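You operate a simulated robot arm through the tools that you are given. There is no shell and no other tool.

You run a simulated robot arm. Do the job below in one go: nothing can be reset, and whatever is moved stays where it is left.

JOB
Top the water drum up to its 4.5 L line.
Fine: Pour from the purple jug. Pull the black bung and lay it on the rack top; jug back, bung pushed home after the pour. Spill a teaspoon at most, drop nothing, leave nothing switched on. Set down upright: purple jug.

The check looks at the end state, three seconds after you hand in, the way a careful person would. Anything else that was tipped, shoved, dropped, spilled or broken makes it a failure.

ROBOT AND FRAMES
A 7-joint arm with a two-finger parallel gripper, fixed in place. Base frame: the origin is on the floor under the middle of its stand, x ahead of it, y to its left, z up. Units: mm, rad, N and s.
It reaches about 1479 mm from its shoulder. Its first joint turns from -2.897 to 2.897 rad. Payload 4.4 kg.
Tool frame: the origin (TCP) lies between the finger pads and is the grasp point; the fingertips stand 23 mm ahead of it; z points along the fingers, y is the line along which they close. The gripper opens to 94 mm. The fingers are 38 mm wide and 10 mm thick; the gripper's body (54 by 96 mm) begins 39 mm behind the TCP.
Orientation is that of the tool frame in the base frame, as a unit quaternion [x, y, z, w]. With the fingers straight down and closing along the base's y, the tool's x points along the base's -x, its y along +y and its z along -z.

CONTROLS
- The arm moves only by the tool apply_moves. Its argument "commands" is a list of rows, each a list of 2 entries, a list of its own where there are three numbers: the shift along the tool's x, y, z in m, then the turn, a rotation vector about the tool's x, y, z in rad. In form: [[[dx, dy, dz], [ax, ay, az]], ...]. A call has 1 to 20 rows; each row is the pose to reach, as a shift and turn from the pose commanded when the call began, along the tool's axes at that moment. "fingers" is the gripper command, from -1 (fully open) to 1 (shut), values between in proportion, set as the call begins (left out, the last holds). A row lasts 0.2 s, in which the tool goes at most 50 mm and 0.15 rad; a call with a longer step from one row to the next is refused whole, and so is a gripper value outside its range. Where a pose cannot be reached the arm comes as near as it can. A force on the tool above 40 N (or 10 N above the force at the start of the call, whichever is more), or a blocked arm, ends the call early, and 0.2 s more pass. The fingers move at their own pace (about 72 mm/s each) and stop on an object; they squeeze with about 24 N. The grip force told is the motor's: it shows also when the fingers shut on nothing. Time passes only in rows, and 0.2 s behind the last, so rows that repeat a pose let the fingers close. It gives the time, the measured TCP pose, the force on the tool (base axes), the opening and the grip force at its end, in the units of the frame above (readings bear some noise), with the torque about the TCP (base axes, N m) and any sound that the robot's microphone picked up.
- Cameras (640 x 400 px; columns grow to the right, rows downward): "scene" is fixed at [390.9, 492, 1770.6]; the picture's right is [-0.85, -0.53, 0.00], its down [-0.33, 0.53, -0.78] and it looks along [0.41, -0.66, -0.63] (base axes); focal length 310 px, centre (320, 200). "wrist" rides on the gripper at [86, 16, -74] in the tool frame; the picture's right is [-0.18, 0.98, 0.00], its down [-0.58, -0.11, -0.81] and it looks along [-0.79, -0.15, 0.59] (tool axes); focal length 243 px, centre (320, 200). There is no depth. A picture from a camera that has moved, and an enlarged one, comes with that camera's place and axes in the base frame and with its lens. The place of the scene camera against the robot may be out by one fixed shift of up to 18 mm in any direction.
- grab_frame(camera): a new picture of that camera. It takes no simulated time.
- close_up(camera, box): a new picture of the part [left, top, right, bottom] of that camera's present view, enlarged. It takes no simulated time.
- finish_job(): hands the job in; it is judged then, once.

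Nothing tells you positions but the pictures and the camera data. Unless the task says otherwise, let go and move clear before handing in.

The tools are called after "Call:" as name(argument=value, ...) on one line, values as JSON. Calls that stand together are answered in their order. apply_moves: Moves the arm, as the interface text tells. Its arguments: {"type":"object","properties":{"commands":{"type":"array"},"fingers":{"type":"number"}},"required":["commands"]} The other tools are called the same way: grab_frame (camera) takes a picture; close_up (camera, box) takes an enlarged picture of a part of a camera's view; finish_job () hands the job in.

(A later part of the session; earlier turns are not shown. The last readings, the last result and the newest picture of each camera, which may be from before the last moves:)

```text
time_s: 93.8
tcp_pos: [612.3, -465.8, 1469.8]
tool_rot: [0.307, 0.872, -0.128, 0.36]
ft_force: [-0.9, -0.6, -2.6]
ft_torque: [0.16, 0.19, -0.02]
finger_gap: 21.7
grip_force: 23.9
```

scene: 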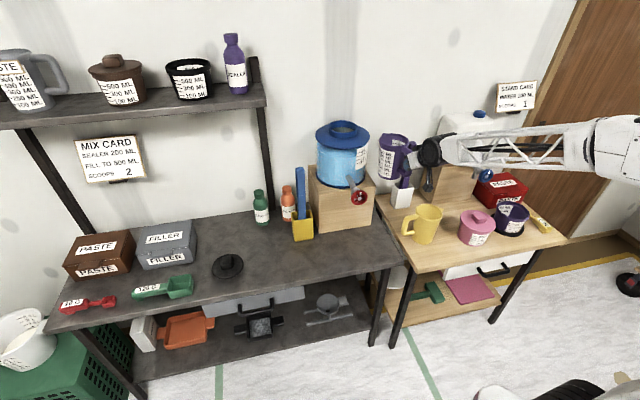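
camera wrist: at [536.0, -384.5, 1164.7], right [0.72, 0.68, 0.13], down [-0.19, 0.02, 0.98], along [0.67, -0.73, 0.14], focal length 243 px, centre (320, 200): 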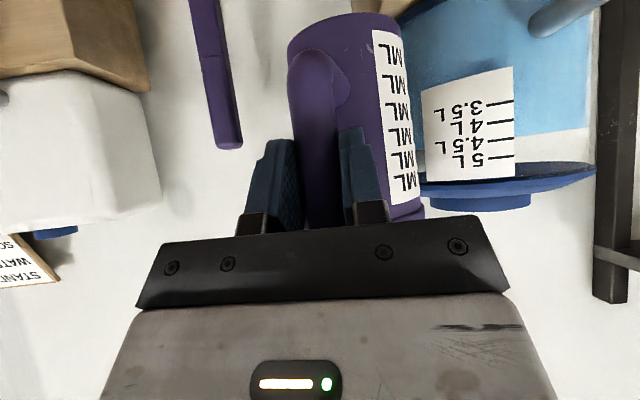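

Call:
apply_moves(commands=[[[-0.0008, 0, 0.0008], [-0.0198, 0, -0.0199]], [[-0.0026, -0.0001, 0.0026], [-0.066, -0.0002, -0.0662]], [[-0.0053, -0.0002, 0.0053], [-0.1319, -0.0004, -0.1324]], [[-0.0084, -0.0004, 0.0084], [-0.2111, -0.0006, -0.2119]], [[-0.0116, -0.0005, 0.0116], [-0.2902, -0.0008, -0.2914]], [[-0.0148, -0.0007, 0.0147], [-0.3694, -0.0011, -0.3708]], [[-0.018, -0.0008, 0.0179], [-0.4485, -0.0013, -0.4503]], [[-0.0211, -0.001, 0.021], [-0.5277, -0.0015, -0.5298]], [[-0.0238, -0.0011, 0.0237], [-0.5936, -0.0017, -0.596]], [[-0.0256, -0.0012, 0.0255], [-0.6398, -0.0018, -0.6423]], [[-0.0264, -0.0012, 0.0263], [-0.6596, -0.0019, -0.6622]], [[-0.0264, -0.0012, 0.0263], [-0.6596, -0.0019, -0.6622]]])

Call:
close_up(camera="scene", box=[330, 40, 430, 120])

```text
time_s: 96.4
tcp_pos: [640.2, -491.3, 1468.6]
tool_rot: [-0.119, 0.916, 0.048, 0.38]
ft_force: [0.4, 0.3, -3.0]
ft_torque: [-0.08, 0.24, 0.0]
finger_gap: 21.7
grip_force: 24.0
```

```text
5.00 times, centred on (380, 80) of scene
camera zoom: at [390.9, 492.0, 1770.6], right [-0.85, -0.53, 0.0], down [-0.33, 0.53, -0.78], along [0.41, -0.66, -0.63], focal length 1548 px, centre (20, 800)
```

zoom: 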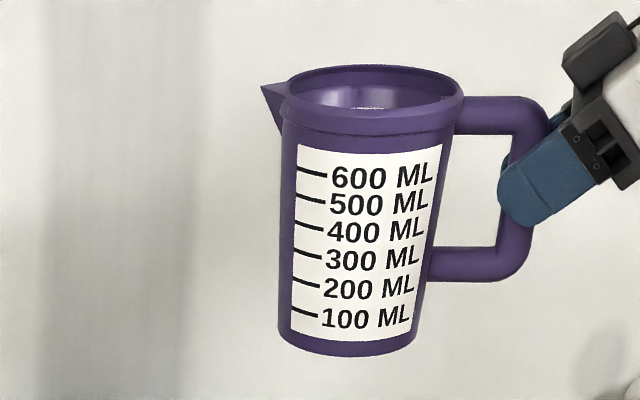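

Call:
apply_moves(commands=[[[-0.0028, -0.0035, 0.0056], [0.005, 0.0548, -0.005]], [[-0.0061, -0.0077, 0.0124], [0.011, 0.1206, -0.0111]], [[-0.01, -0.0126, 0.0203], [0.0181, 0.1974, -0.0181]], [[-0.0139, -0.0175, 0.0282], [0.0251, 0.2742, -0.0252]], [[-0.0178, -0.0223, 0.036], [0.0321, 0.3509, -0.0323]], [[-0.0216, -0.0272, 0.0439], [0.0391, 0.4277, -0.0393]], [[-0.0255, -0.0321, 0.0518], [0.0461, 0.5045, -0.0464]], [[-0.0294, -0.037, 0.0597], [0.0532, 0.5813, -0.0534]], [[-0.0333, -0.0419, 0.0676], [0.0602, 0.658, -0.0605]], [[-0.0372, -0.0468, 0.0754], [0.0672, 0.7348, -0.0675]], [[-0.0411, -0.0517, 0.0833], [0.0742, 0.8116, -0.0746]], [[-0.045, -0.0565, 0.0912], [0.0812, 0.8883, -0.0816]], [[-0.0488, -0.0614, 0.0991], [0.0883, 0.9651, -0.0887]], [[-0.0522, -0.0656, 0.1058], [0.0943, 1.0309, -0.0948]], [[-0.0544, -0.0684, 0.1103], [0.0983, 1.0748, -0.0988]], [[-0.0555, -0.0698, 0.1126], [0.1003, 1.0967, -0.1008]], [[-0.0555, -0.0698, 0.1126], [0.1003, 1.0967, -0.1008]]])

Call:
close_up(camera="scene", box=[325, 95, 385, 140])

Call:
close_up(camera="scene", box=[346, 151, 364, 165])

```text
time_s: 100.0
tcp_pos: [774.3, -528.6, 1429.6]
tool_rot: [-0.152, 0.974, -0.083, -0.147]
ft_force: [-0.9, 0.2, -2.7]
ft_torque: [-0.05, 0.04, 0.0]
finger_gap: 21.8
grip_force: 24.1
```

```text
8.89 times, centred on (355, 118) of scene
camera zoom: at [390.9, 492.0, 1770.6], right [-0.85, -0.53, 0.0], down [-0.33, 0.53, -0.78], along [0.41, -0.66, -0.63], focal length 2752 px, centre (9, 933)
```

zoom: 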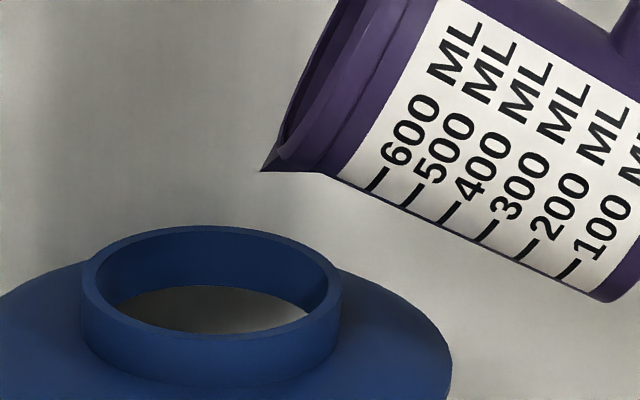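

```text
16.00 times, centred on (355, 158) of scene
camera zoom: at [390.9, 492.0, 1770.6], right [-0.85, -0.53, 0.0], down [-0.33, 0.53, -0.78], along [0.41, -0.66, -0.63], focal length 4953 px, centre (-240, 872)
```

zoom: 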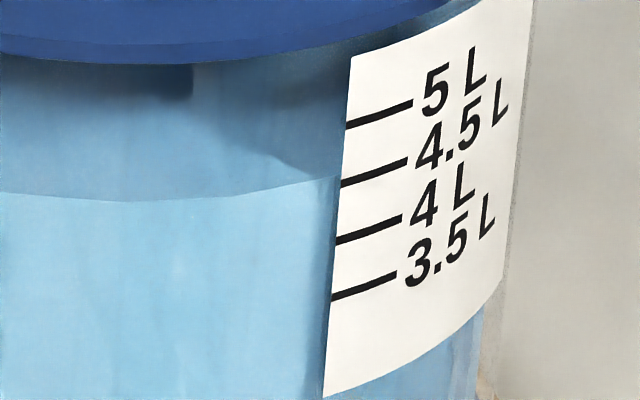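

Same pose and aim as before. Tilting to restart a small flow.

Call:
apply_moves(commands=[[[-0.0032, -0.0002, -0.0053], [0.0032, 0.0346, -0.0032]], [[-0.0066, -0.0004, -0.0104], [0.0063, 0.0692, -0.0064]], [[-0.0102, -0.0005, -0.0155], [0.0095, 0.1038, -0.0095]], [[-0.0139, -0.0006, -0.0204], [0.0127, 0.1384, -0.0127]], [[-0.0158, -0.0007, -0.0228], [0.0142, 0.1557, -0.0143]]])

Call:
close_up(camera="scene", box=[325, 95, 385, 140])

Call:
close_up(camera="scene", box=[346, 151, 364, 165])

```text
time_s: 101.2
tcp_pos: [795.4, -519.2, 1446.6]
tool_rot: [-0.153, 0.958, -0.101, -0.222]
ft_force: [-0.8, -1.3, -2.4]
ft_torque: [-0.02, -0.03, 0.01]
finger_gap: 21.6
grip_force: 24.2
```

```text
8.89 times, centred on (355, 118) of scene
camera zoom: at [390.9, 492.0, 1770.6], right [-0.85, -0.53, 0.0], down [-0.33, 0.53, -0.78], along [0.41, -0.66, -0.63], focal length 2752 px, centre (9, 933)
```

zoom: 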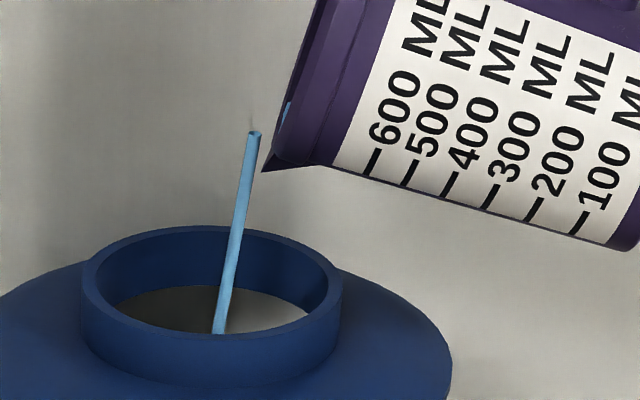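

```text
16.00 times, centred on (355, 158) of scene
camera zoom: at [390.9, 492.0, 1770.6], right [-0.85, -0.53, 0.0], down [-0.33, 0.53, -0.78], along [0.41, -0.66, -0.63], focal length 4953 px, centre (-240, 872)
```

zoom: 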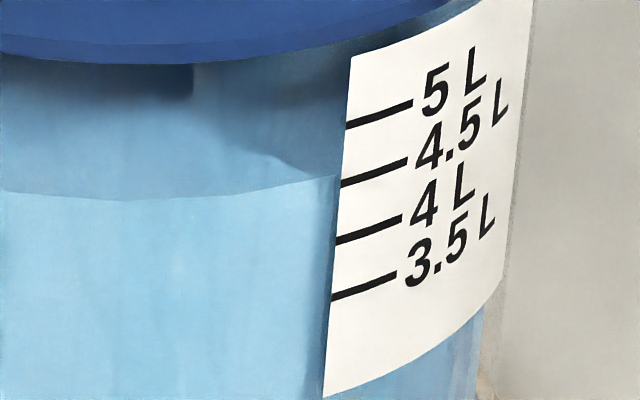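

Call:
apply_moves(commands=[[[0, 0, 0], [0, 0, 0]], [[0, 0, 0], [0, 0, 0]]])

Call:
close_up(camera="scene", box=[346, 151, 364, 165])

Call:
close_up(camera="scene", box=[325, 95, 385, 140])

```text
time_s: 101.8
tcp_pos: [794.3, -519.4, 1447.0]
tool_rot: [-0.152, 0.958, -0.099, -0.221]
ft_force: [-0.7, -0.9, -2.6]
ft_torque: [0.01, 0.0, 0.0]
finger_gap: 21.8
grip_force: 24.5
```

```text
16.00 times, centred on (355, 158) of scene
camera zoom: at [390.9, 492.0, 1770.6], right [-0.85, -0.53, 0.0], down [-0.33, 0.53, -0.78], along [0.41, -0.66, -0.63], focal length 4953 px, centre (-240, 872)
```

zoom: 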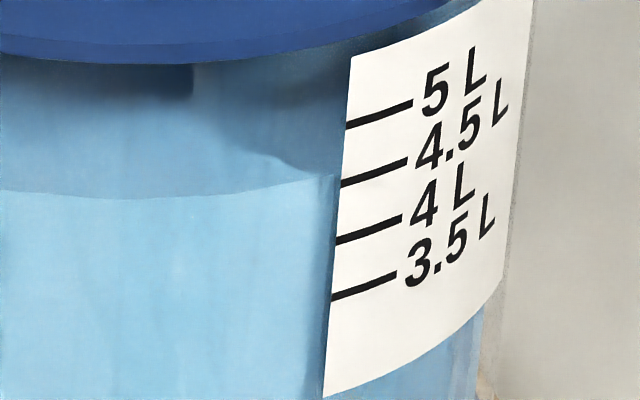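

```text
8.89 times, centred on (355, 118) of scene
camera zoom: at [390.9, 492.0, 1770.6], right [-0.85, -0.53, 0.0], down [-0.33, 0.53, -0.78], along [0.41, -0.66, -0.63], focal length 2752 px, centre (9, 933)
```

zoom: 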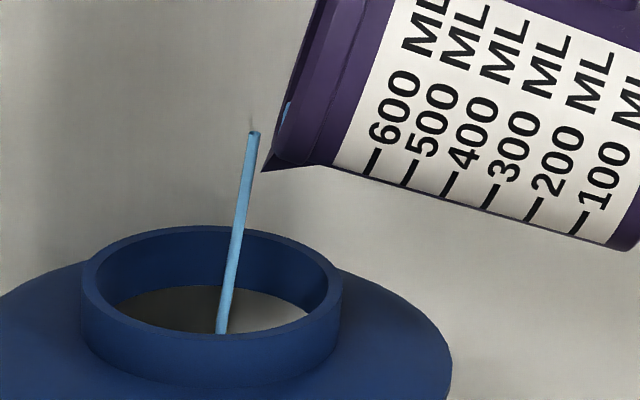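

About 22 mL of the 36 mL is in. I'll hold a short moment more, then tilt back.

Call:
apply_moves(commands=[[[0, 0, 0], [0, 0, 0]], [[0, 0, 0], [0, 0, 0]], [[0.0045, 0.0003, 0.0081], [-0.0047, -0.0519, 0.0048]], [[0.0085, 0.0007, 0.0164], [-0.0095, -0.1038, 0.0095]], [[0.0109, 0.001, 0.0221], [-0.0127, -0.1384, 0.0127]], [[0.0109, 0.001, 0.0221], [-0.0127, -0.1384, 0.0127]], [[0.0109, 0.001, 0.0221], [-0.0127, -0.1384, 0.0127]], [[0.0109, 0.001, 0.0221], [-0.0127, -0.1384, 0.0127]]])

Call:
close_up(camera="scene", box=[346, 151, 364, 165])

Call:
close_up(camera="scene", box=[325, 95, 385, 140])

```text
time_s: 103.6
tcp_pos: [775.6, -527.0, 1431.5]
tool_rot: [-0.152, 0.972, -0.086, -0.154]
ft_force: [0.7, 0.4, -1.8]
ft_torque: [-0.04, 0.02, 0.05]
finger_gap: 21.6
grip_force: 23.8
```

```text
16.00 times, centred on (355, 158) of scene
camera zoom: at [390.9, 492.0, 1770.6], right [-0.85, -0.53, 0.0], down [-0.33, 0.53, -0.78], along [0.41, -0.66, -0.63], focal length 4953 px, centre (-240, 872)
```

zoom: 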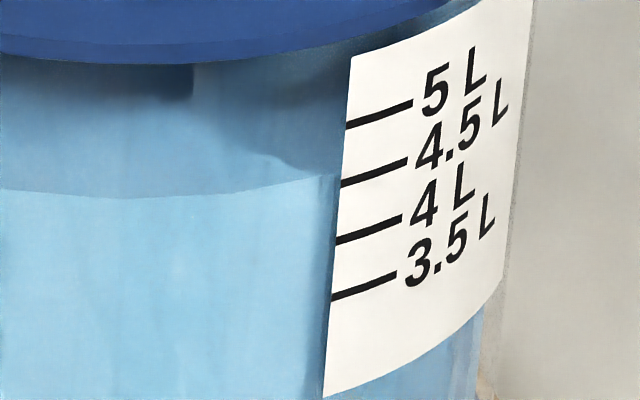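

```text
8.89 times, centred on (355, 118) of scene
camera zoom: at [390.9, 492.0, 1770.6], right [-0.85, -0.53, 0.0], down [-0.33, 0.53, -0.78], along [0.41, -0.66, -0.63], focal length 2752 px, centre (9, 933)
```

zoom: 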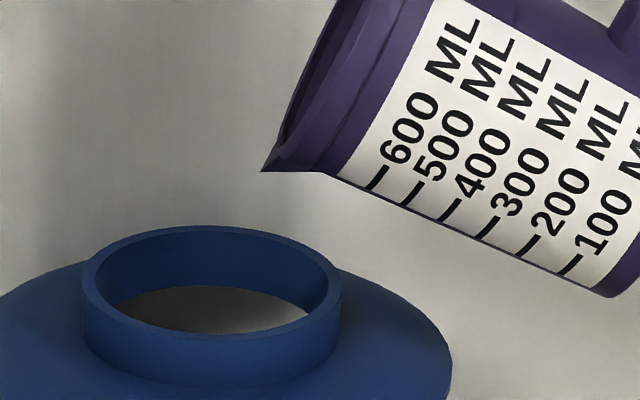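

The level is now right about at 4.5 L and the spout isn't dripping. I'll right the jug and back it away from the drum.

Call:
apply_moves(commands=[[[0.0025, 0.0015, -0.0001], [-0.002, -0.0223, 0.0021]], [[0.0075, 0.0044, -0.0004], [-0.0061, -0.0669, 0.0062]], [[0.015, 0.0088, -0.0008], [-0.0122, -0.1338, 0.0123]], [[0.0238, 0.014, -0.0013], [-0.0194, -0.2118, 0.0195]], [[0.0325, 0.0192, -0.0018], [-0.0265, -0.2898, 0.0267]], [[0.0413, 0.0243, -0.0023], [-0.0336, -0.3679, 0.0338]], [[0.05, 0.0295, -0.0028], [-0.0408, -0.4459, 0.041]], [[0.0588, 0.0346, -0.0032], [-0.0479, -0.5239, 0.0482]], [[0.0676, 0.0398, -0.0037], [-0.055, -0.6019, 0.0554]], [[0.0763, 0.045, -0.0042], [-0.0622, -0.68, 0.0625]], [[0.0851, 0.0501, -0.0047], [-0.0693, -0.758, 0.0697]], [[0.0938, 0.0553, -0.0052], [-0.0764, -0.836, 0.0769]], [[0.1026, 0.0604, -0.0057], [-0.0836, -0.9141, 0.0841]], [[0.1113, 0.0656, -0.0061], [-0.0907, -0.9921, 0.0912]], [[0.1188, 0.07, -0.0066], [-0.0968, -1.059, 0.0974]], [[0.1251, 0.0737, -0.0069], [-0.1019, -1.1147, 0.1025]], [[0.1251, 0.0737, -0.0069], [-0.1019, -1.1147, 0.1025]]])

Call:
close_up(camera="scene", box=[300, 30, 440, 180])

Call:
close_up(camera="scene", box=[315, 115, 375, 160])

```text
time_s: 107.2
tcp_pos: [640.3, -490.1, 1470.6]
tool_rot: [-0.119, 0.916, 0.048, 0.379]
ft_force: [0.1, -0.1, -2.6]
ft_torque: [-0.09, 0.22, 0.0]
finger_gap: 21.8
grip_force: 23.7
```

```text
2.67 times, centred on (370, 105) of scene
camera zoom: at [390.9, 492.0, 1770.6], right [-0.85, -0.53, 0.0], down [-0.33, 0.53, -0.78], along [0.41, -0.66, -0.63], focal length 826 px, centre (187, 453)
```

zoom: 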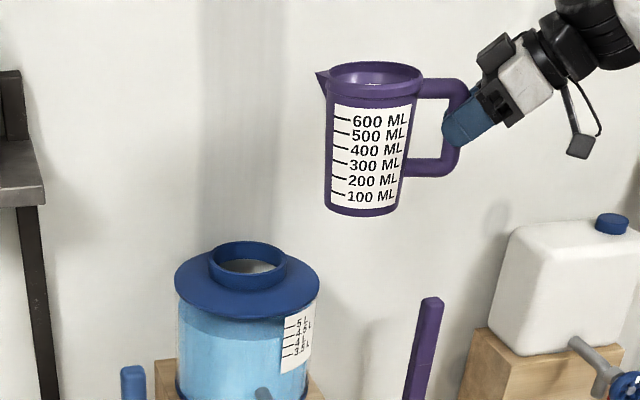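

```text
8.89 times, centred on (345, 138) of scene
camera zoom: at [390.9, 492.0, 1770.6], right [-0.85, -0.53, 0.0], down [-0.33, 0.53, -0.78], along [0.41, -0.66, -0.63], focal length 2752 px, centre (98, 756)
```

zoom: 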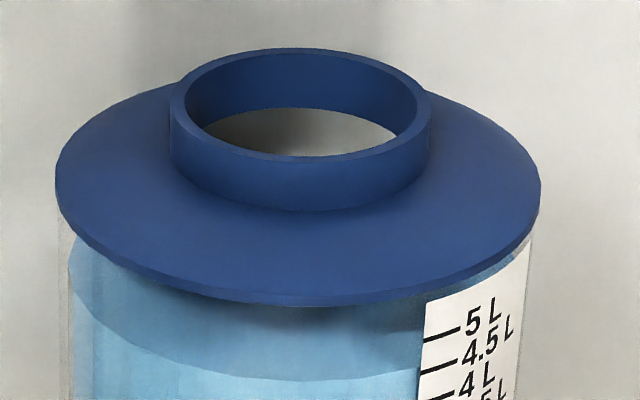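

The drum and lid are clean. Now I'll carry the jug back over its original place on the rack.

Call:
apply_moves(commands=[[[-0.0018, 0.0032, 0.003], [-0.0025, 0, -0.0025]], [[-0.0073, 0.0129, 0.012], [-0.0099, 0, -0.0099]], [[-0.0163, 0.029, 0.0271], [-0.0223, 0, -0.0223]], [[-0.0272, 0.0483, 0.0451], [-0.0372, 0, -0.0372]], [[-0.0399, 0.0708, 0.0662], [-0.0546, 0, -0.0545]], [[-0.0526, 0.0934, 0.0872], [-0.072, 0, -0.0719]], [[-0.0653, 0.1159, 0.1083], [-0.0894, 0, -0.0892]], [[-0.078, 0.1384, 0.1293], [-0.1067, 0, -0.1066]], [[-0.0907, 0.161, 0.1504], [-0.1241, 0, -0.124]], [[-0.1033, 0.1835, 0.1714], [-0.1415, 0, -0.1413]], [[-0.116, 0.206, 0.1924], [-0.1588, 0, -0.1587]], [[-0.1287, 0.2285, 0.2135], [-0.1762, 0, -0.176]], [[-0.1414, 0.2511, 0.2345], [-0.1936, 0, -0.1934]], [[-0.1541, 0.2736, 0.2556], [-0.211, 0, -0.2107]], [[-0.165, 0.2929, 0.2736], [-0.2259, 0, -0.2256]], [[-0.174, 0.309, 0.2887], [-0.2383, 0, -0.238]], [[-0.1795, 0.3187, 0.2977], [-0.2457, 0, -0.2454]], [[-0.1813, 0.3219, 0.3007], [-0.2482, 0, -0.2479]], [[-0.1813, 0.3219, 0.3007], [-0.2482, 0, -0.2479]]])

Call:
grab_frame(camera="scene")

```text
time_s: 111.2
tcp_pos: [890.0, -92.8, 1386.0]
tool_rot: [-0.276, 0.882, 0.113, 0.365]
ft_force: [-1.0, -0.7, -1.7]
ft_torque: [-0.17, 0.18, -0.03]
finger_gap: 21.9
grip_force: 23.6
```

```text
taken
```

scene: 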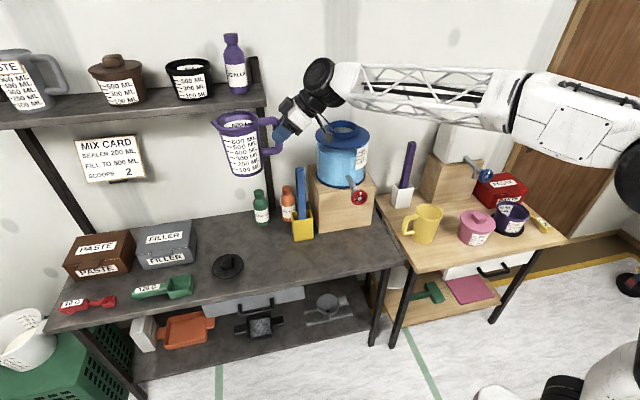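

Directly above its place. Descending.

Call:
apply_moves(commands=[[[0.0071, 0, 0.0071], [0, 0, 0]], [[0.0212, 0, 0.0212], [0, 0, 0]], [[0.0424, 0, 0.0425], [0, 0, 0]], [[0.0636, 0, 0.0637], [0, 0, 0]], [[0.0847, 0, 0.085], [0, 0, 0]], [[0.1059, 0, 0.1062], [0, 0, 0]], [[0.1271, 0, 0.1275], [0, 0, 0]], [[0.1483, 0, 0.1487], [0, 0, 0]], [[0.166, 0, 0.1664], [0, 0, 0]], [[0.1801, 0, 0.1806], [0, 0, 0]], [[0.1907, 0, 0.1912], [0, 0, 0]], [[0.1907, 0, 0.1912], [0, 0, 0]]])

Call:
grab_frame(camera="scene")

```text
time_s: 113.8
tcp_pos: [890.1, -93.5, 1114.6]
tool_rot: [-0.277, 0.882, 0.113, 0.365]
ft_force: [-0.1, -0.7, -1.9]
ft_torque: [-0.17, 0.16, 0.02]
finger_gap: 21.4
grip_force: 24.4
```

```text
taken
```

scene: 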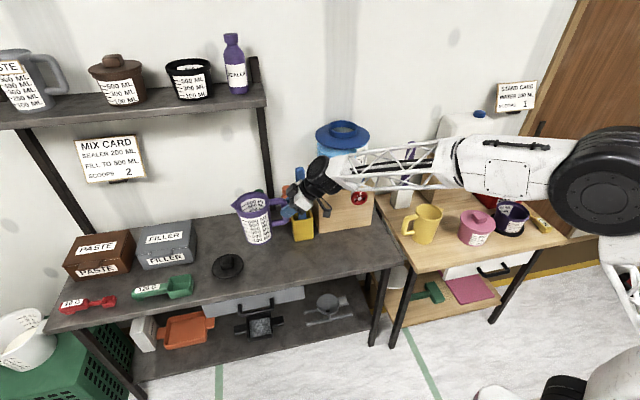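

Call:
apply_moves(commands=[[[0.0047, 0, 0.0047], [0, 0, 0]], [[0.0148, -0.0017, 0.0129], [0, 0, 0]], [[0.0328, -0.0052, 0.0275], [0, 0, 0]], [[0.0532, -0.0106, 0.0424], [0, 0, 0]], [[0.0738, -0.0157, 0.0573], [0, 0, 0]], [[0.0941, -0.021, 0.0723], [0, 0, 0]], [[0.1124, -0.0257, 0.0852], [0, 0, 0]], [[0.1278, -0.031, 0.0953], [0, 0, 0]], [[0.1399, -0.0353, 0.1029], [0, 0, 0]], [[0.1491, -0.0392, 0.1079], [0, 0, 0]], [[0.1562, -0.0418, 0.1121], [0, 0, 0]], [[0.16, -0.0436, 0.114], [0, 0, 0]], [[0.16, -0.0436, 0.114], [0, 0, 0]]])

Call:
close_up(camera="scene", box=[205, 205, 335, 285])

```text
time_s: 116.6
tcp_pos: [886.9, -148.4, 921.7]
tool_rot: [-0.276, 0.882, 0.113, 0.365]
ft_force: [-0.9, 0.1, -2.6]
ft_torque: [-0.13, 0.18, 0.0]
finger_gap: 21.4
grip_force: 23.6
```

```text
4.92 times, centred on (270, 245) of scene
camera zoom: at [390.9, 492.0, 1770.6], right [-0.85, -0.53, 0.0], down [-0.33, 0.53, -0.78], along [0.41, -0.66, -0.63], focal length 1524 px, centre (566, -22)
```

zoom: 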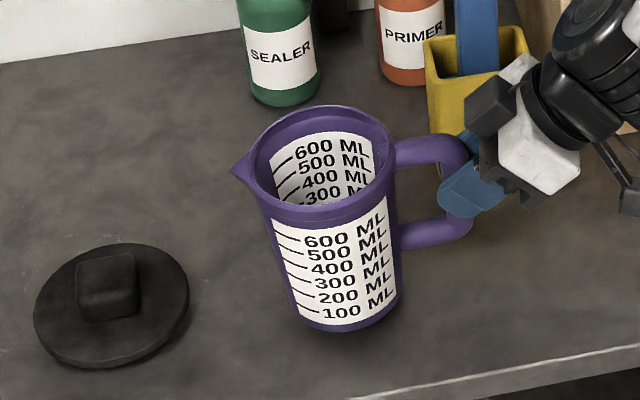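

Now the last 24 mm, slowly, feeling for contact.

Call:
apply_moves(commands=[[[0.0035, 0, 0.0035], [0, 0, 0]], [[0.007, 0, 0.0071], [0, 0, 0]], [[0.0106, 0, 0.0106], [0, 0, 0]], [[0.0134, 0, 0.0135], [0, 0, 0]], [[0.0148, 0, 0.0149], [0, 0, 0]], [[0.0148, 0, 0.0149], [0, 0, 0]]])

Call:
close_up(camera="scene", box=[240, 220, 310, 285])

```text
time_s: 118.0
tcp_pos: [889.0, -147.8, 899.4]
tool_rot: [-0.277, 0.882, 0.113, 0.365]
ft_force: [-1.0, -2.6, 7.1]
ft_torque: [0.5, -0.56, -0.06]
finger_gap: 21.7
grip_force: 24.1
```

```text
6.15 times, centred on (275, 252) of scene
camera zoom: at [390.9, 492.0, 1770.6], right [-0.85, -0.53, 0.0], down [-0.33, 0.53, -0.78], along [0.41, -0.66, -0.63], focal length 1905 px, centre (597, -123)
```

zoom: 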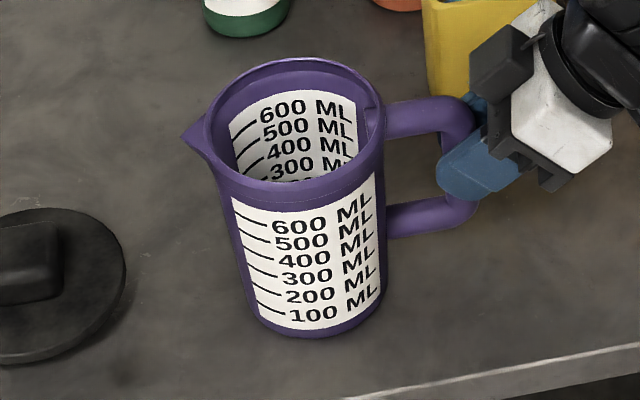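

The jug base is on the rack top. I'll relieve the slight press and open the fingers.

Call:
apply_moves(commands=[[[-0.0006, 0, -0.0006], [0, 0, 0]], [[-0.0006, 0, -0.0006], [0, 0, 0]]])

Call:
apply_moves(commands=[[[0, 0, 0], [0, 0, 0]], [[0, 0, 0], [0, 0, 0]], [[0, 0, 0], [0, 0, 0]], [[0, 0, 0], [0, 0, 0]], [[0, 0, 0], [0, 0, 0]]], fingers=-1)

Call:
close_up(camera="scene", box=[240, 200, 340, 285])

Call:
close_up(camera="wrist", box=[200, 0, 440, 240])

```text
time_s: 118.6
tcp_pos: [888.3, -147.0, 900.1]
tool_rot: [-0.276, 0.882, 0.113, 0.365]
ft_force: [0.3, 0.2, -0.2]
ft_torque: [0.0, -0.04, -0.01]
finger_gap: 21.6
grip_force: 23.8
```

```text
time_s: 119.8
tcp_pos: [888.4, -146.4, 901.3]
tool_rot: [-0.276, 0.881, 0.113, 0.366]
ft_force: [0.0, -0.8, -0.7]
ft_torque: [0.02, 0.0, 0.02]
finger_gap: 93.7
grip_force: 0.0
```

```text
4.71 times, centred on (290, 242) of scene
camera zoom: at [390.9, 492.0, 1770.6], right [-0.85, -0.53, 0.0], down [-0.33, 0.53, -0.78], along [0.41, -0.66, -0.63], focal length 1457 px, centre (461, 0)
```

zoom: 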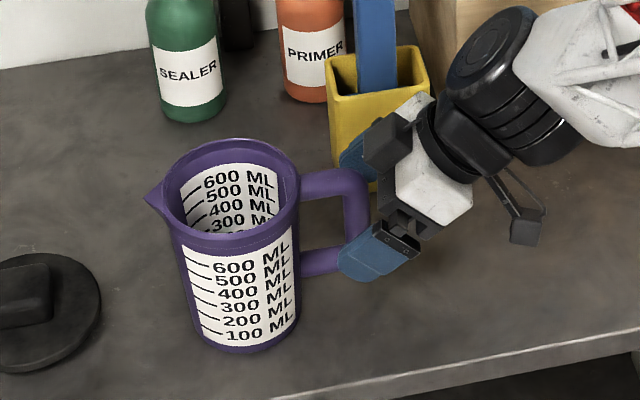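

```text
1.67 times, centred on (320, 120) of wrist
camera zoom: at [786.1, -199.7, 891.2], right [-0.45, 0.88, 0.13], down [-0.07, -0.18, 0.98], along [0.89, 0.44, 0.14], focal length 404 px, centre (320, 333)
```

zoom: 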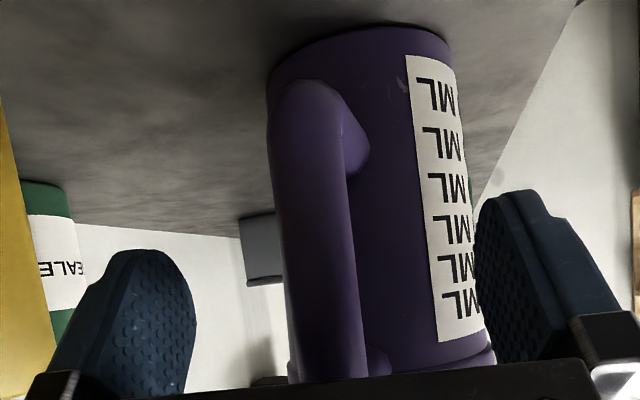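

The jug stands upright and free. I'll lift the open fingers straight up off the handle.

Call:
apply_moves(commands=[[[-0.007, 0, -0.0071], [0, 0, 0]], [[-0.0212, 0, -0.0212], [0, 0, 0]], [[-0.0424, 0, -0.0425], [0, 0, 0]], [[-0.067, 0, -0.0673], [0, 0, 0]], [[-0.0918, 0, -0.0921], [0, 0, 0]], [[-0.1165, 0, -0.1169], [0, 0, 0]], [[-0.1412, 0, -0.1416], [0, 0, 0]], [[-0.1659, 0, -0.1664], [0, 0, 0]], [[-0.1907, 0, -0.1912], [0, 0, 0]], [[-0.2154, 0, -0.216], [0, 0, 0]], [[-0.2401, 0, -0.2408], [0, 0, 0]], [[-0.2472, 0, -0.2479], [0, 0, 0]]])

Call:
grab_frame(camera="scene")

```text
time_s: 122.4
tcp_pos: [887.3, -147.9, 1252.6]
tool_rot: [-0.276, 0.882, 0.114, 0.365]
ft_force: [0.3, -0.8, 1.1]
ft_torque: [0.0, -0.03, 0.01]
finger_gap: 93.9
grip_force: 0.2
```

```text
taken
```

scene: 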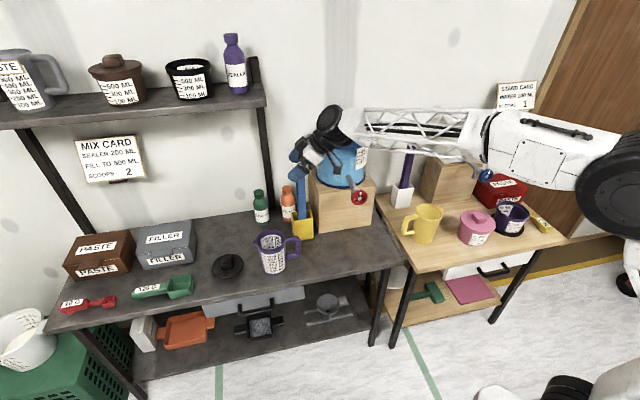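

Call:
apply_moves(commands=[[[0.0153, -0.0071, -0.0161], [0.0259, 0, 0.026]], [[0.0408, -0.0189, -0.0429], [0.069, 0, 0.0692]], [[0.0688, -0.0319, -0.0724], [0.1165, 0, 0.1168]], [[0.0968, -0.0449, -0.1018], [0.1639, 0, 0.1644]], [[0.1249, -0.0579, -0.1313], [0.2114, 0, 0.212]], [[0.1529, -0.0709, -0.1608], [0.2588, 0, 0.2596]], [[0.1809, -0.0839, -0.1903], [0.3063, 0, 0.3071]], [[0.2089, -0.0968, -0.2198], [0.3537, 0, 0.3547]], [[0.2344, -0.1087, -0.2466], [0.3969, 0, 0.398]], [[0.2497, -0.1157, -0.2626], [0.4228, 0, 0.4239]], [[0.2548, -0.1181, -0.268], [0.4314, 0, 0.4326]], [[0.2548, -0.1181, -0.268], [0.4314, 0, 0.4326]]])

Call:
grab_frame(camera="scene")

```text
time_s: 125.2
tcp_pos: [677.3, -418.1, 1260.2]
tool_rot: [-0.025, 0.924, 0.011, 0.382]
ft_force: [0.4, 1.0, -1.0]
ft_torque: [0.01, -0.01, -0.01]
finger_gap: 94.1
grip_force: 0.0
stopped in row 12: the arm was blocked; the commanded pose is now the measured one
```

```text
taken
```

scene: 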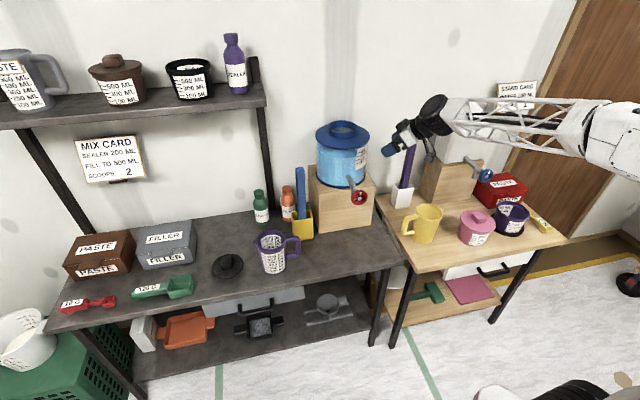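

The arm reports being blocked just short of the target; let me look closely before moving again.

Call:
close_up(camera="scene", box=[370, 70, 640, 240])

Call:
grab_frame(camera="wrist")

```text
2.35 times, centred on (505, 155) of scene
camera zoom: at [390.9, 492.0, 1770.6], right [-0.85, -0.53, 0.0], down [-0.33, 0.53, -0.78], along [0.41, -0.66, -0.63], focal length 728 px, centre (-115, 306)
```

zoom: 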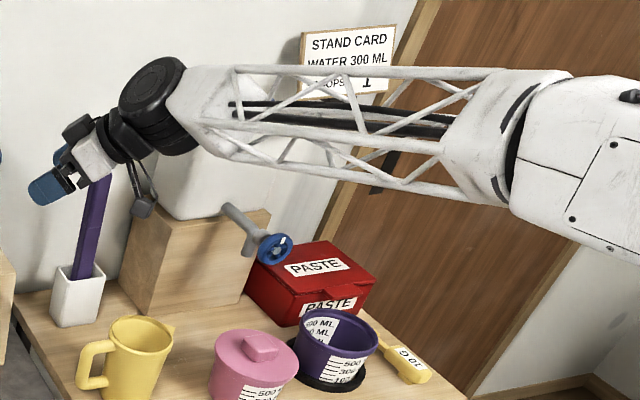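

```text
taken
camera wrist: at [563.7, -409.6, 1250.7], right [0.08, 0.99, 0.13], down [-0.15, -0.12, 0.98], along [0.99, -0.09, 0.14], focal length 243 px, centre (320, 200)
```

wrist: 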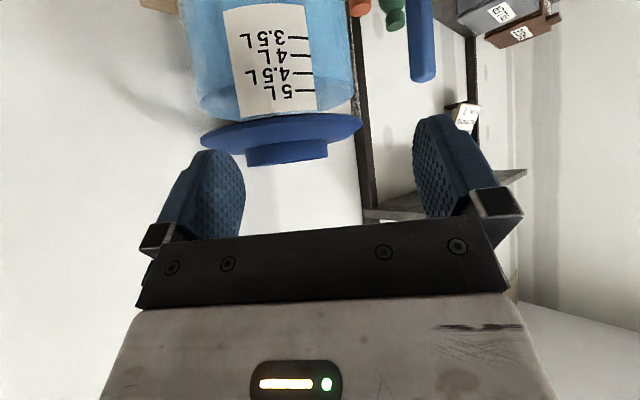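

Nothing is touching or disturbed; it looks like an internal joint limit on that heading. I'll simply lower from here so the camera is level with the tick.

Call:
apply_moves(commands=[[[0.014, 0, 0.0142], [0, 0, 0]], [[0.0283, 0, 0.0284], [0, 0, 0]], [[0.0424, 0, 0.0425], [0, 0, 0]], [[0.0552, 0, 0.0553], [0, 0, 0]], [[0.0601, 0, 0.0602], [0, 0, 0]], [[0.0601, 0, 0.0602], [0, 0, 0]]])

Call:
grab_frame(camera="wrist")

Call:
grab_frame(camera="scene")

```text
time_s: 126.6
tcp_pos: [679.2, -413.9, 1173.2]
tool_rot: [-0.027, 0.924, 0.012, 0.381]
ft_force: [-0.7, -0.3, 0.8]
ft_torque: [0.0, -0.01, 0.0]
finger_gap: 93.9
grip_force: 0.0
```

```text
taken
camera wrist: at [564.5, -406.2, 1164.1], right [0.07, 0.99, 0.13], down [-0.15, -0.12, 0.98], along [0.99, -0.09, 0.14], focal length 243 px, centre (320, 200)
```

wrist: 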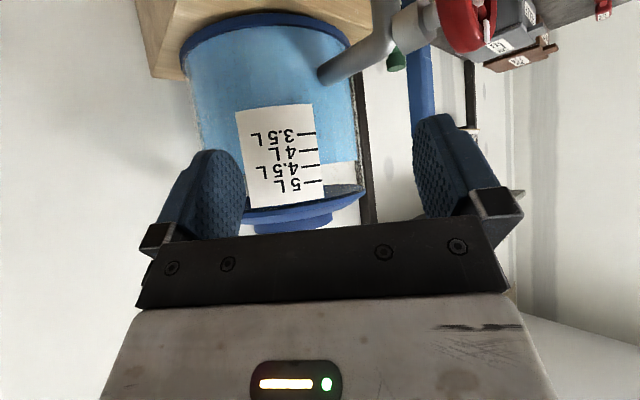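

```text
taken
```

scene: 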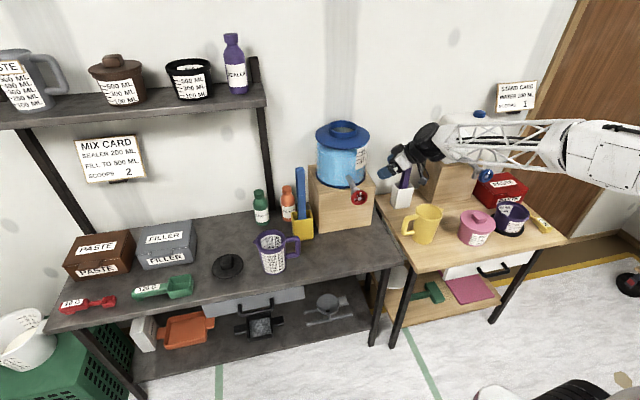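

Call:
close_up(camera="wrist", box=[290, 135, 340, 175])

Call:
close_up(camera="wrist", box=[300, 145, 330, 170])

```text
10.00 times, centred on (315, 155) of wrist
camera zoom: at [564.5, -406.2, 1164.1], right [0.07, 0.99, 0.13], down [-0.15, -0.12, 0.98], along [0.99, -0.09, 0.14], focal length 2426 px, centre (370, 650)
```

zoom: 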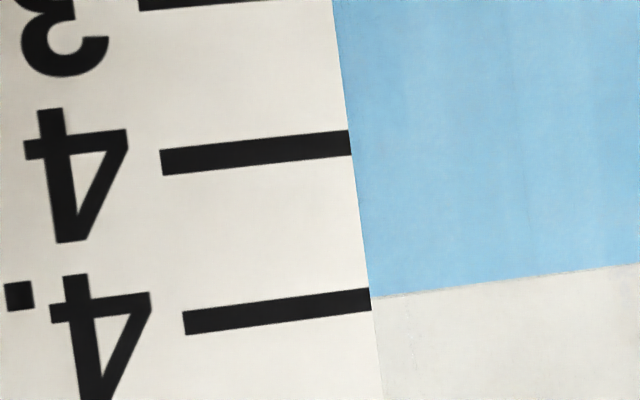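

```text
16.00 times, centred on (315, 158) of wrist
camera zoom: at [564.5, -406.2, 1164.1], right [0.07, 0.99, 0.13], down [-0.15, -0.12, 0.98], along [0.99, -0.09, 0.14], focal length 3882 px, centre (400, 880)
```

zoom: 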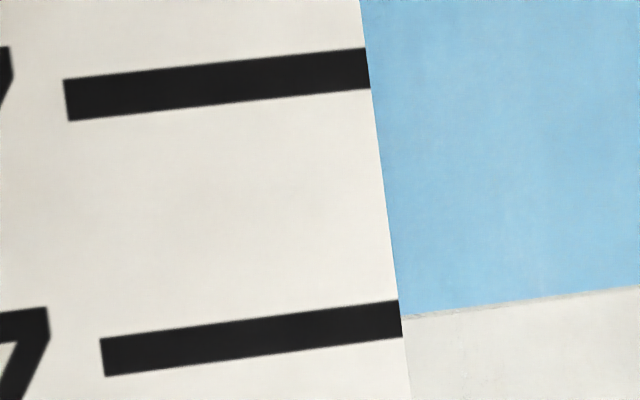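

The water now reads 4.50 L, exactly at the line viewed level. Next comes the bung: I'll rise, turn the tool downward, and go back to where it stands on the rack.

Call:
apply_moves(commands=[[[-0.0211, 0, -0.0213], [0, 0.05, 0]], [[-0.0493, 0, -0.0496], [0, 0.15, 0]], [[-0.0775, 0.0002, -0.078], [0, 0.25, 0]], [[-0.1108, 0.0212, -0.0871], [0, 0.37, 0]], [[-0.1438, 0.0476, -0.0895], [0, 0.49, 0]], [[-0.1767, 0.0739, -0.092], [0, 0.6, 0]], [[-0.2009, 0.0949, -0.0919], [0, 0.7, 0]], [[-0.214, 0.1054, -0.0929], [0, 0.785, 0]], [[-0.214, 0.1054, -0.0929], [0, 0.785, 0]]])

Call:
grab_frame(camera="scene")

```text
time_s: 128.6
tcp_pos: [757.8, -309.0, 1392.2]
tool_rot: [-0.025, 1.0, 0.001, -0.001]
ft_force: [0.4, -0.5, 0.4]
ft_torque: [0.01, -0.01, 0.03]
finger_gap: 94.0
grip_force: 0.0
```

```text
taken
```

scene: 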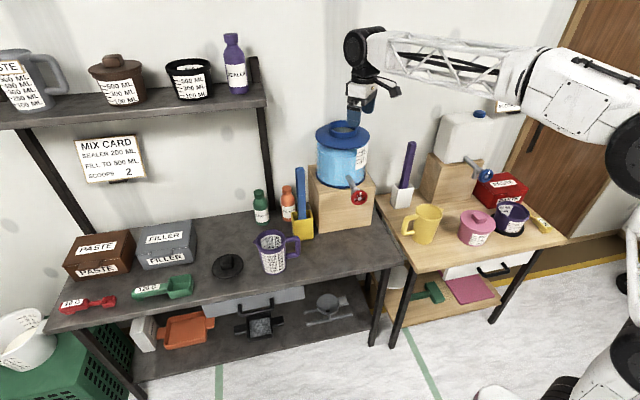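

Call:
apply_moves(commands=[[[-0.0146, 0.013, 0.0037], [0, 0, 0.0336]], [[-0.04, 0.0358, 0.0101], [0, 0, 0.0924]], [[-0.0691, 0.0618, 0.0175], [0, 0, 0.1596]], [[-0.0982, 0.0878, 0.0248], [0, 0, 0.2268]], [[-0.1273, 0.1138, 0.0322], [0, 0, 0.294]], [[-0.1564, 0.1398, 0.0396], [0, 0, 0.3612]], [[-0.1855, 0.1659, 0.0469], [0, 0, 0.4284]], [[-0.2146, 0.1919, 0.0543], [0, 0, 0.4956]], [[-0.2437, 0.2179, 0.0616], [0, 0, 0.5628]], [[-0.2729, 0.2439, 0.069], [0, 0, 0.63]], [[-0.302, 0.2699, 0.0764], [0, 0, 0.6972]], [[-0.3311, 0.2959, 0.0837], [0, 0, 0.7644]], [[-0.3529, 0.3154, 0.0892], [0, 0, 0.8148]], [[-0.3638, 0.3252, 0.092], [0, 0, 0.84]], [[-0.3638, 0.3252, 0.092], [0, 0, 0.84]]])

Call:
grab_frame(camera="scene")

Call:
grab_frame(camera="wrist")

```text
time_s: 131.8
tcp_pos: [1102.7, 32.5, 1301.2]
tool_rot: [0.384, 0.923, 0.001, 0.0]
ft_force: [0.2, -0.6, -0.2]
ft_torque: [-0.02, 0.0, -0.02]
finger_gap: 94.1
grip_force: 0.0
```

```text
taken
```

scene: 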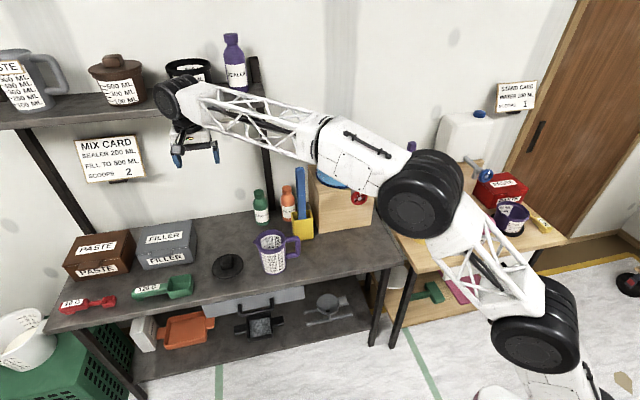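

```text
taken
camera wrist: at [1053.3, 103.5, 1374.5], right [0.83, 0.56, 0.0], down [0.33, -0.49, 0.81], along [0.45, -0.67, -0.59], focal length 243 px, centre (320, 200)
```

wrist: 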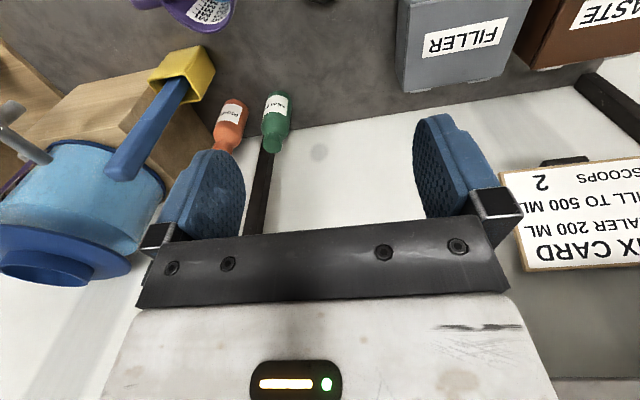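

Above the bung. Descending to check the alignment.

Call:
apply_moves(commands=[[[0, 0, 0.02], [0, 0, 0]], [[0, 0, 0.06], [0, 0, 0]], [[0, 0, 0.1], [0, 0, 0]], [[0, 0, 0.14], [0, 0, 0]], [[0, 0, 0.18], [0, 0, 0]], [[0, 0, 0.22], [0, 0, 0]], [[0, 0, 0.26], [0, 0, 0]], [[0, 0, 0.3], [0, 0, 0]], [[0, 0, 0.34], [0, 0, 0]], [[0, 0, 0.37], [0, 0, 0]], [[0, 0, 0.385], [0, 0, 0]], [[0, 0, 0.385], [0, 0, 0]]])

Call:
close_up(camera="wrist", box=[180, 0, 460, 230])

Call:
close_up(camera="scene", box=[180, 200, 300, 290])

```text
time_s: 134.4
tcp_pos: [1102.0, 31.8, 914.4]
tool_rot: [0.385, 0.923, -0.001, 0.0]
ft_force: [-0.4, 0.2, 0.6]
ft_torque: [0.01, 0.02, 0.02]
finger_gap: 94.3
grip_force: 0.1
```

```text
1.74 times, centred on (320, 115) of wrist
camera zoom: at [1052.7, 104.3, 989.0], right [0.83, 0.56, 0.0], down [0.33, -0.49, 0.81], along [0.45, -0.67, -0.59], focal length 422 px, centre (320, 348)
```

zoom: 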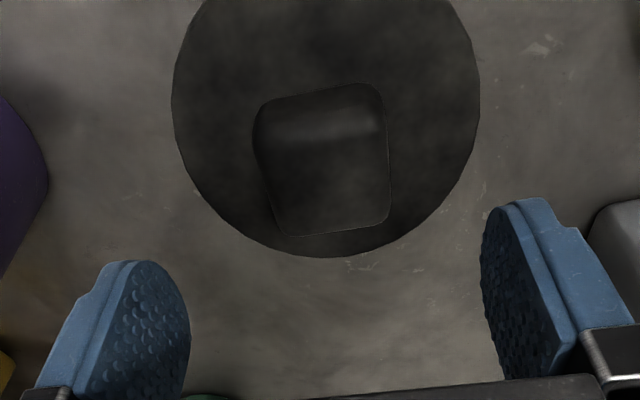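

```text
4.44 times, centred on (240, 245) of scene
camera zoom: at [390.9, 492.0, 1770.6], right [-0.85, -0.53, 0.0], down [-0.33, 0.53, -0.78], along [0.41, -0.66, -0.63], focal length 1376 px, centre (676, 0)
```

zoom: 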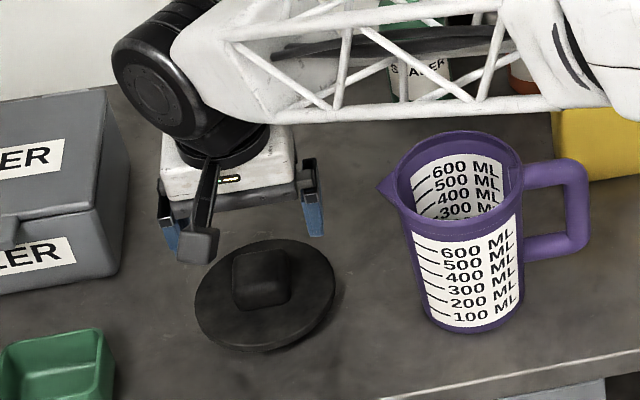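

Nearly aligned; I'll shift about 3 mm and descend to the same grasp height.

Call:
apply_moves(commands=[[[-0.0012, 0.0028, 0.01], [0, 0, 0]], [[-0.0012, 0.0028, 0.025], [0, 0, 0]], [[-0.0012, 0.0028, 0.04], [0, 0, 0]], [[-0.0012, 0.0028, 0.052], [0, 0, 0]], [[-0.0012, 0.0028, 0.06], [0, 0, 0]], [[-0.0012, 0.0028, 0.062], [0, 0, 0]], [[-0.0012, 0.0028, 0.062], [0, 0, 0]]])

Call:
close_up(camera="wrist", box=[180, 0, 460, 230])

```text
time_s: 136.0
tcp_pos: [1104.6, 32.8, 852.8]
tool_rot: [0.384, 0.923, 0.0, -0.001]
ft_force: [-0.5, 0.1, -0.4]
ft_torque: [-0.01, -0.03, 0.0]
finger_gap: 94.1
grip_force: 0.0
```

```text
1.74 times, centred on (320, 115) of wrist
camera zoom: at [1056.6, 105.4, 926.5], right [0.83, 0.56, 0.0], down [0.33, -0.49, 0.81], along [0.45, -0.67, -0.59], focal length 422 px, centre (320, 348)
```

zoom: 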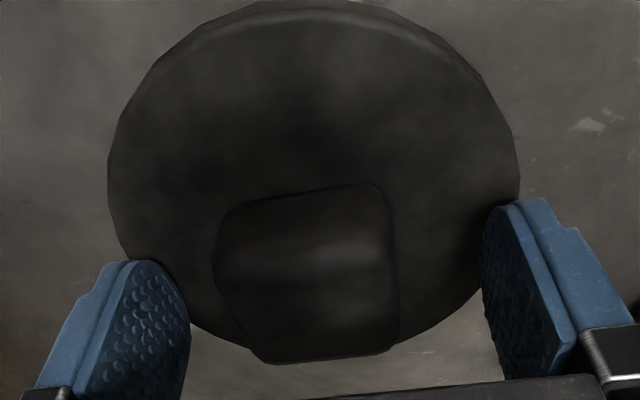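

Call:
apply_moves(commands=[[[0, 0, 0], [0, 0, 0]], [[0, 0, 0], [0, 0, 0]], [[0, 0, 0], [0, 0, 0]], [[0, 0, 0], [0, 0, 0]]], fingers=1)

Call:
apply_moves(commands=[[[0, 0, -0.005], [0, 0, 0]], [[0, 0, -0.015], [0, 0, 0]], [[0, 0, -0.03], [0, 0, 0]], [[0, 0, -0.05], [0, 0, 0]], [[0, 0, -0.05], [0, 0, 0]]])

Call:
close_up(camera="scene", box=[180, 200, 300, 290])

Call:
close_up(camera="wrist", box=[180, 0, 460, 230])

```text
time_s: 137.0
tcp_pos: [1105.6, 34.0, 853.2]
tool_rot: [0.384, 0.923, 0.0, 0.0]
ft_force: [-0.3, -1.0, 0.6]
ft_torque: [0.03, -0.02, -0.02]
finger_gap: 45.7
grip_force: 23.9
```

```text
time_s: 138.2
tcp_pos: [1105.7, 35.1, 902.5]
tool_rot: [0.384, 0.923, 0.0, 0.0]
ft_force: [0.7, 0.2, -1.5]
ft_torque: [-0.02, -0.01, 0.01]
finger_gap: 45.7
grip_force: 24.2
```

```text
4.44 times, centred on (240, 245) of scene
camera zoom: at [390.9, 492.0, 1770.6], right [-0.85, -0.53, 0.0], down [-0.33, 0.53, -0.78], along [0.41, -0.66, -0.63], focal length 1376 px, centre (676, 0)
```

zoom: 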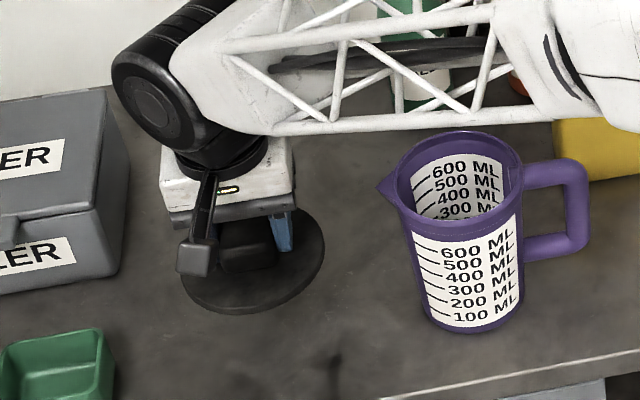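

```text
1.74 times, centred on (320, 115) of wrist
camera zoom: at [1056.0, 106.0, 976.1], right [0.83, 0.56, 0.0], down [0.33, -0.49, 0.81], along [0.45, -0.67, -0.59], focal length 422 px, centre (320, 348)
```

zoom: 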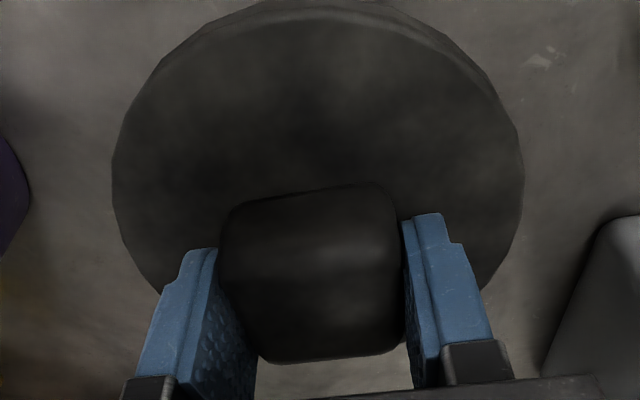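

The bung is gripped as before. Carrying it back, rising first and staying clear of the shelf.

Call:
apply_moves(commands=[[[0, 0, -0.03], [0, 0, 0]], [[0, 0, -0.07], [0, 0, 0]], [[0, 0, -0.11], [0, 0, 0]], [[0, 0, -0.15], [0, 0, 0]], [[0, 0, -0.19], [0, 0, 0]], [[0, -0.02, -0.23], [0, 0, 0]], [[0.003, -0.045, -0.265], [0, 0, 0]], [[0.005, -0.075, -0.3], [0, 0, 0]], [[0.008, -0.105, -0.335], [0, 0, 0]], [[0.01, -0.135, -0.37], [0, 0, 0]], [[0.01, -0.165, -0.405], [0, 0, 0]], [[0.01, -0.195, -0.44], [0, 0, 0]], [[0.01, -0.225, -0.465], [0, 0, 0]], [[0.01, -0.255, -0.48], [0, 0, 0]], [[0.01, -0.255, -0.48], [0, 0, 0]]])

Call:
grab_frame(camera="scene")

```text
time_s: 141.4
tcp_pos: [918.1, -139.8, 1384.8]
tool_rot: [0.385, 0.923, 0.0, 0.001]
ft_force: [-0.6, 0.0, -1.9]
ft_torque: [0.0, 0.0, -0.03]
finger_gap: 45.7
grip_force: 24.1
```

```text
taken
```

scene: 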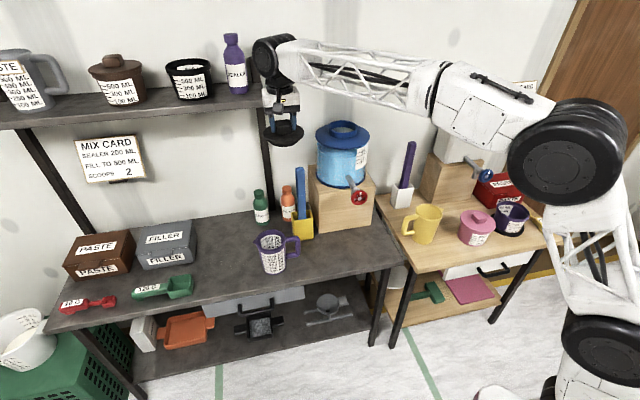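

Call:
apply_moves(commands=[[[0, -0.03, 0], [0, 0, 0]], [[0, -0.07, 0], [0, 0, 0]], [[0, -0.11, 0], [0, 0, 0]], [[0, -0.15, 0], [0, 0, 0]], [[-0.027, -0.162, 0], [0, 0, 0]], [[-0.062, -0.177, 0], [0, 0, 0]], [[-0.097, -0.192, 0], [0, 0, 0]], [[-0.132, -0.207, 0], [0, 0, 0]], [[-0.167, -0.222, 0], [0, 0, 0]], [[-0.2, -0.237, 0], [0, 0, 0]], [[-0.222, -0.2467, 0], [0, 0, 0]], [[-0.2307, -0.2505, 0], [0, 0, 0]], [[-0.2307, -0.2505, 0], [0, 0, 0]], [[-0.2307, -0.2505, 0], [0, 0, 0]]])

Call:
close_up(camera="scene", box=[290, 50, 400, 150])

Call:
grab_frame(camera="wrist")

```text
time_s: 144.4
tcp_pos: [902.0, -478.2, 1383.1]
tool_rot: [0.385, 0.923, 0.0, 0.0]
ft_force: [0.5, -0.5, -1.9]
ft_torque: [-0.01, 0.03, -0.01]
finger_gap: 45.6
grip_force: 24.2
```

```text
4.00 times, centred on (345, 100) of scene
camera zoom: at [390.9, 492.0, 1770.6], right [-0.85, -0.53, 0.0], down [-0.33, 0.53, -0.78], along [0.41, -0.66, -0.63], focal length 1238 px, centre (220, 600)
```

zoom: 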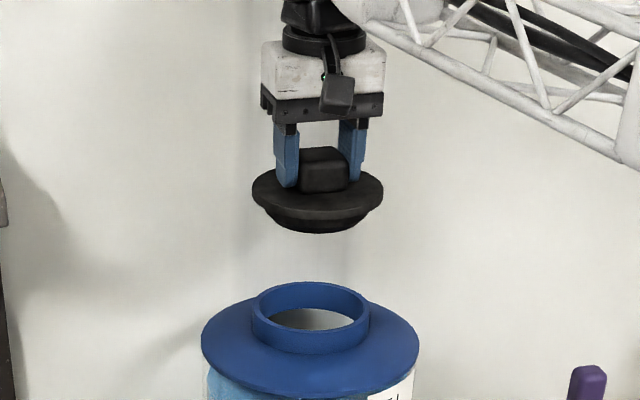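

```text
taken
camera wrist: at [853.3, -406.9, 1457.0], right [0.83, 0.56, 0.0], down [0.33, -0.49, 0.81], along [0.45, -0.67, -0.59], focal length 243 px, centre (320, 200)
```

wrist: 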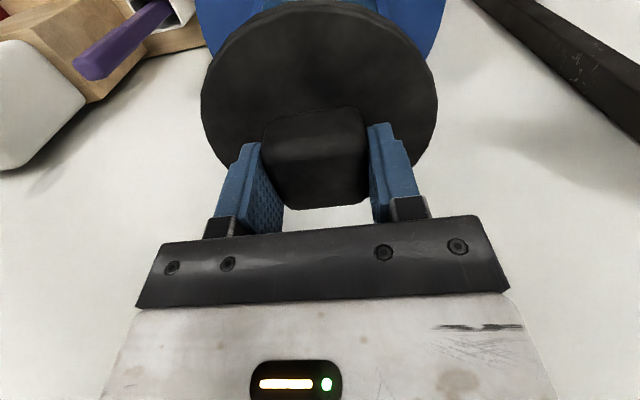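

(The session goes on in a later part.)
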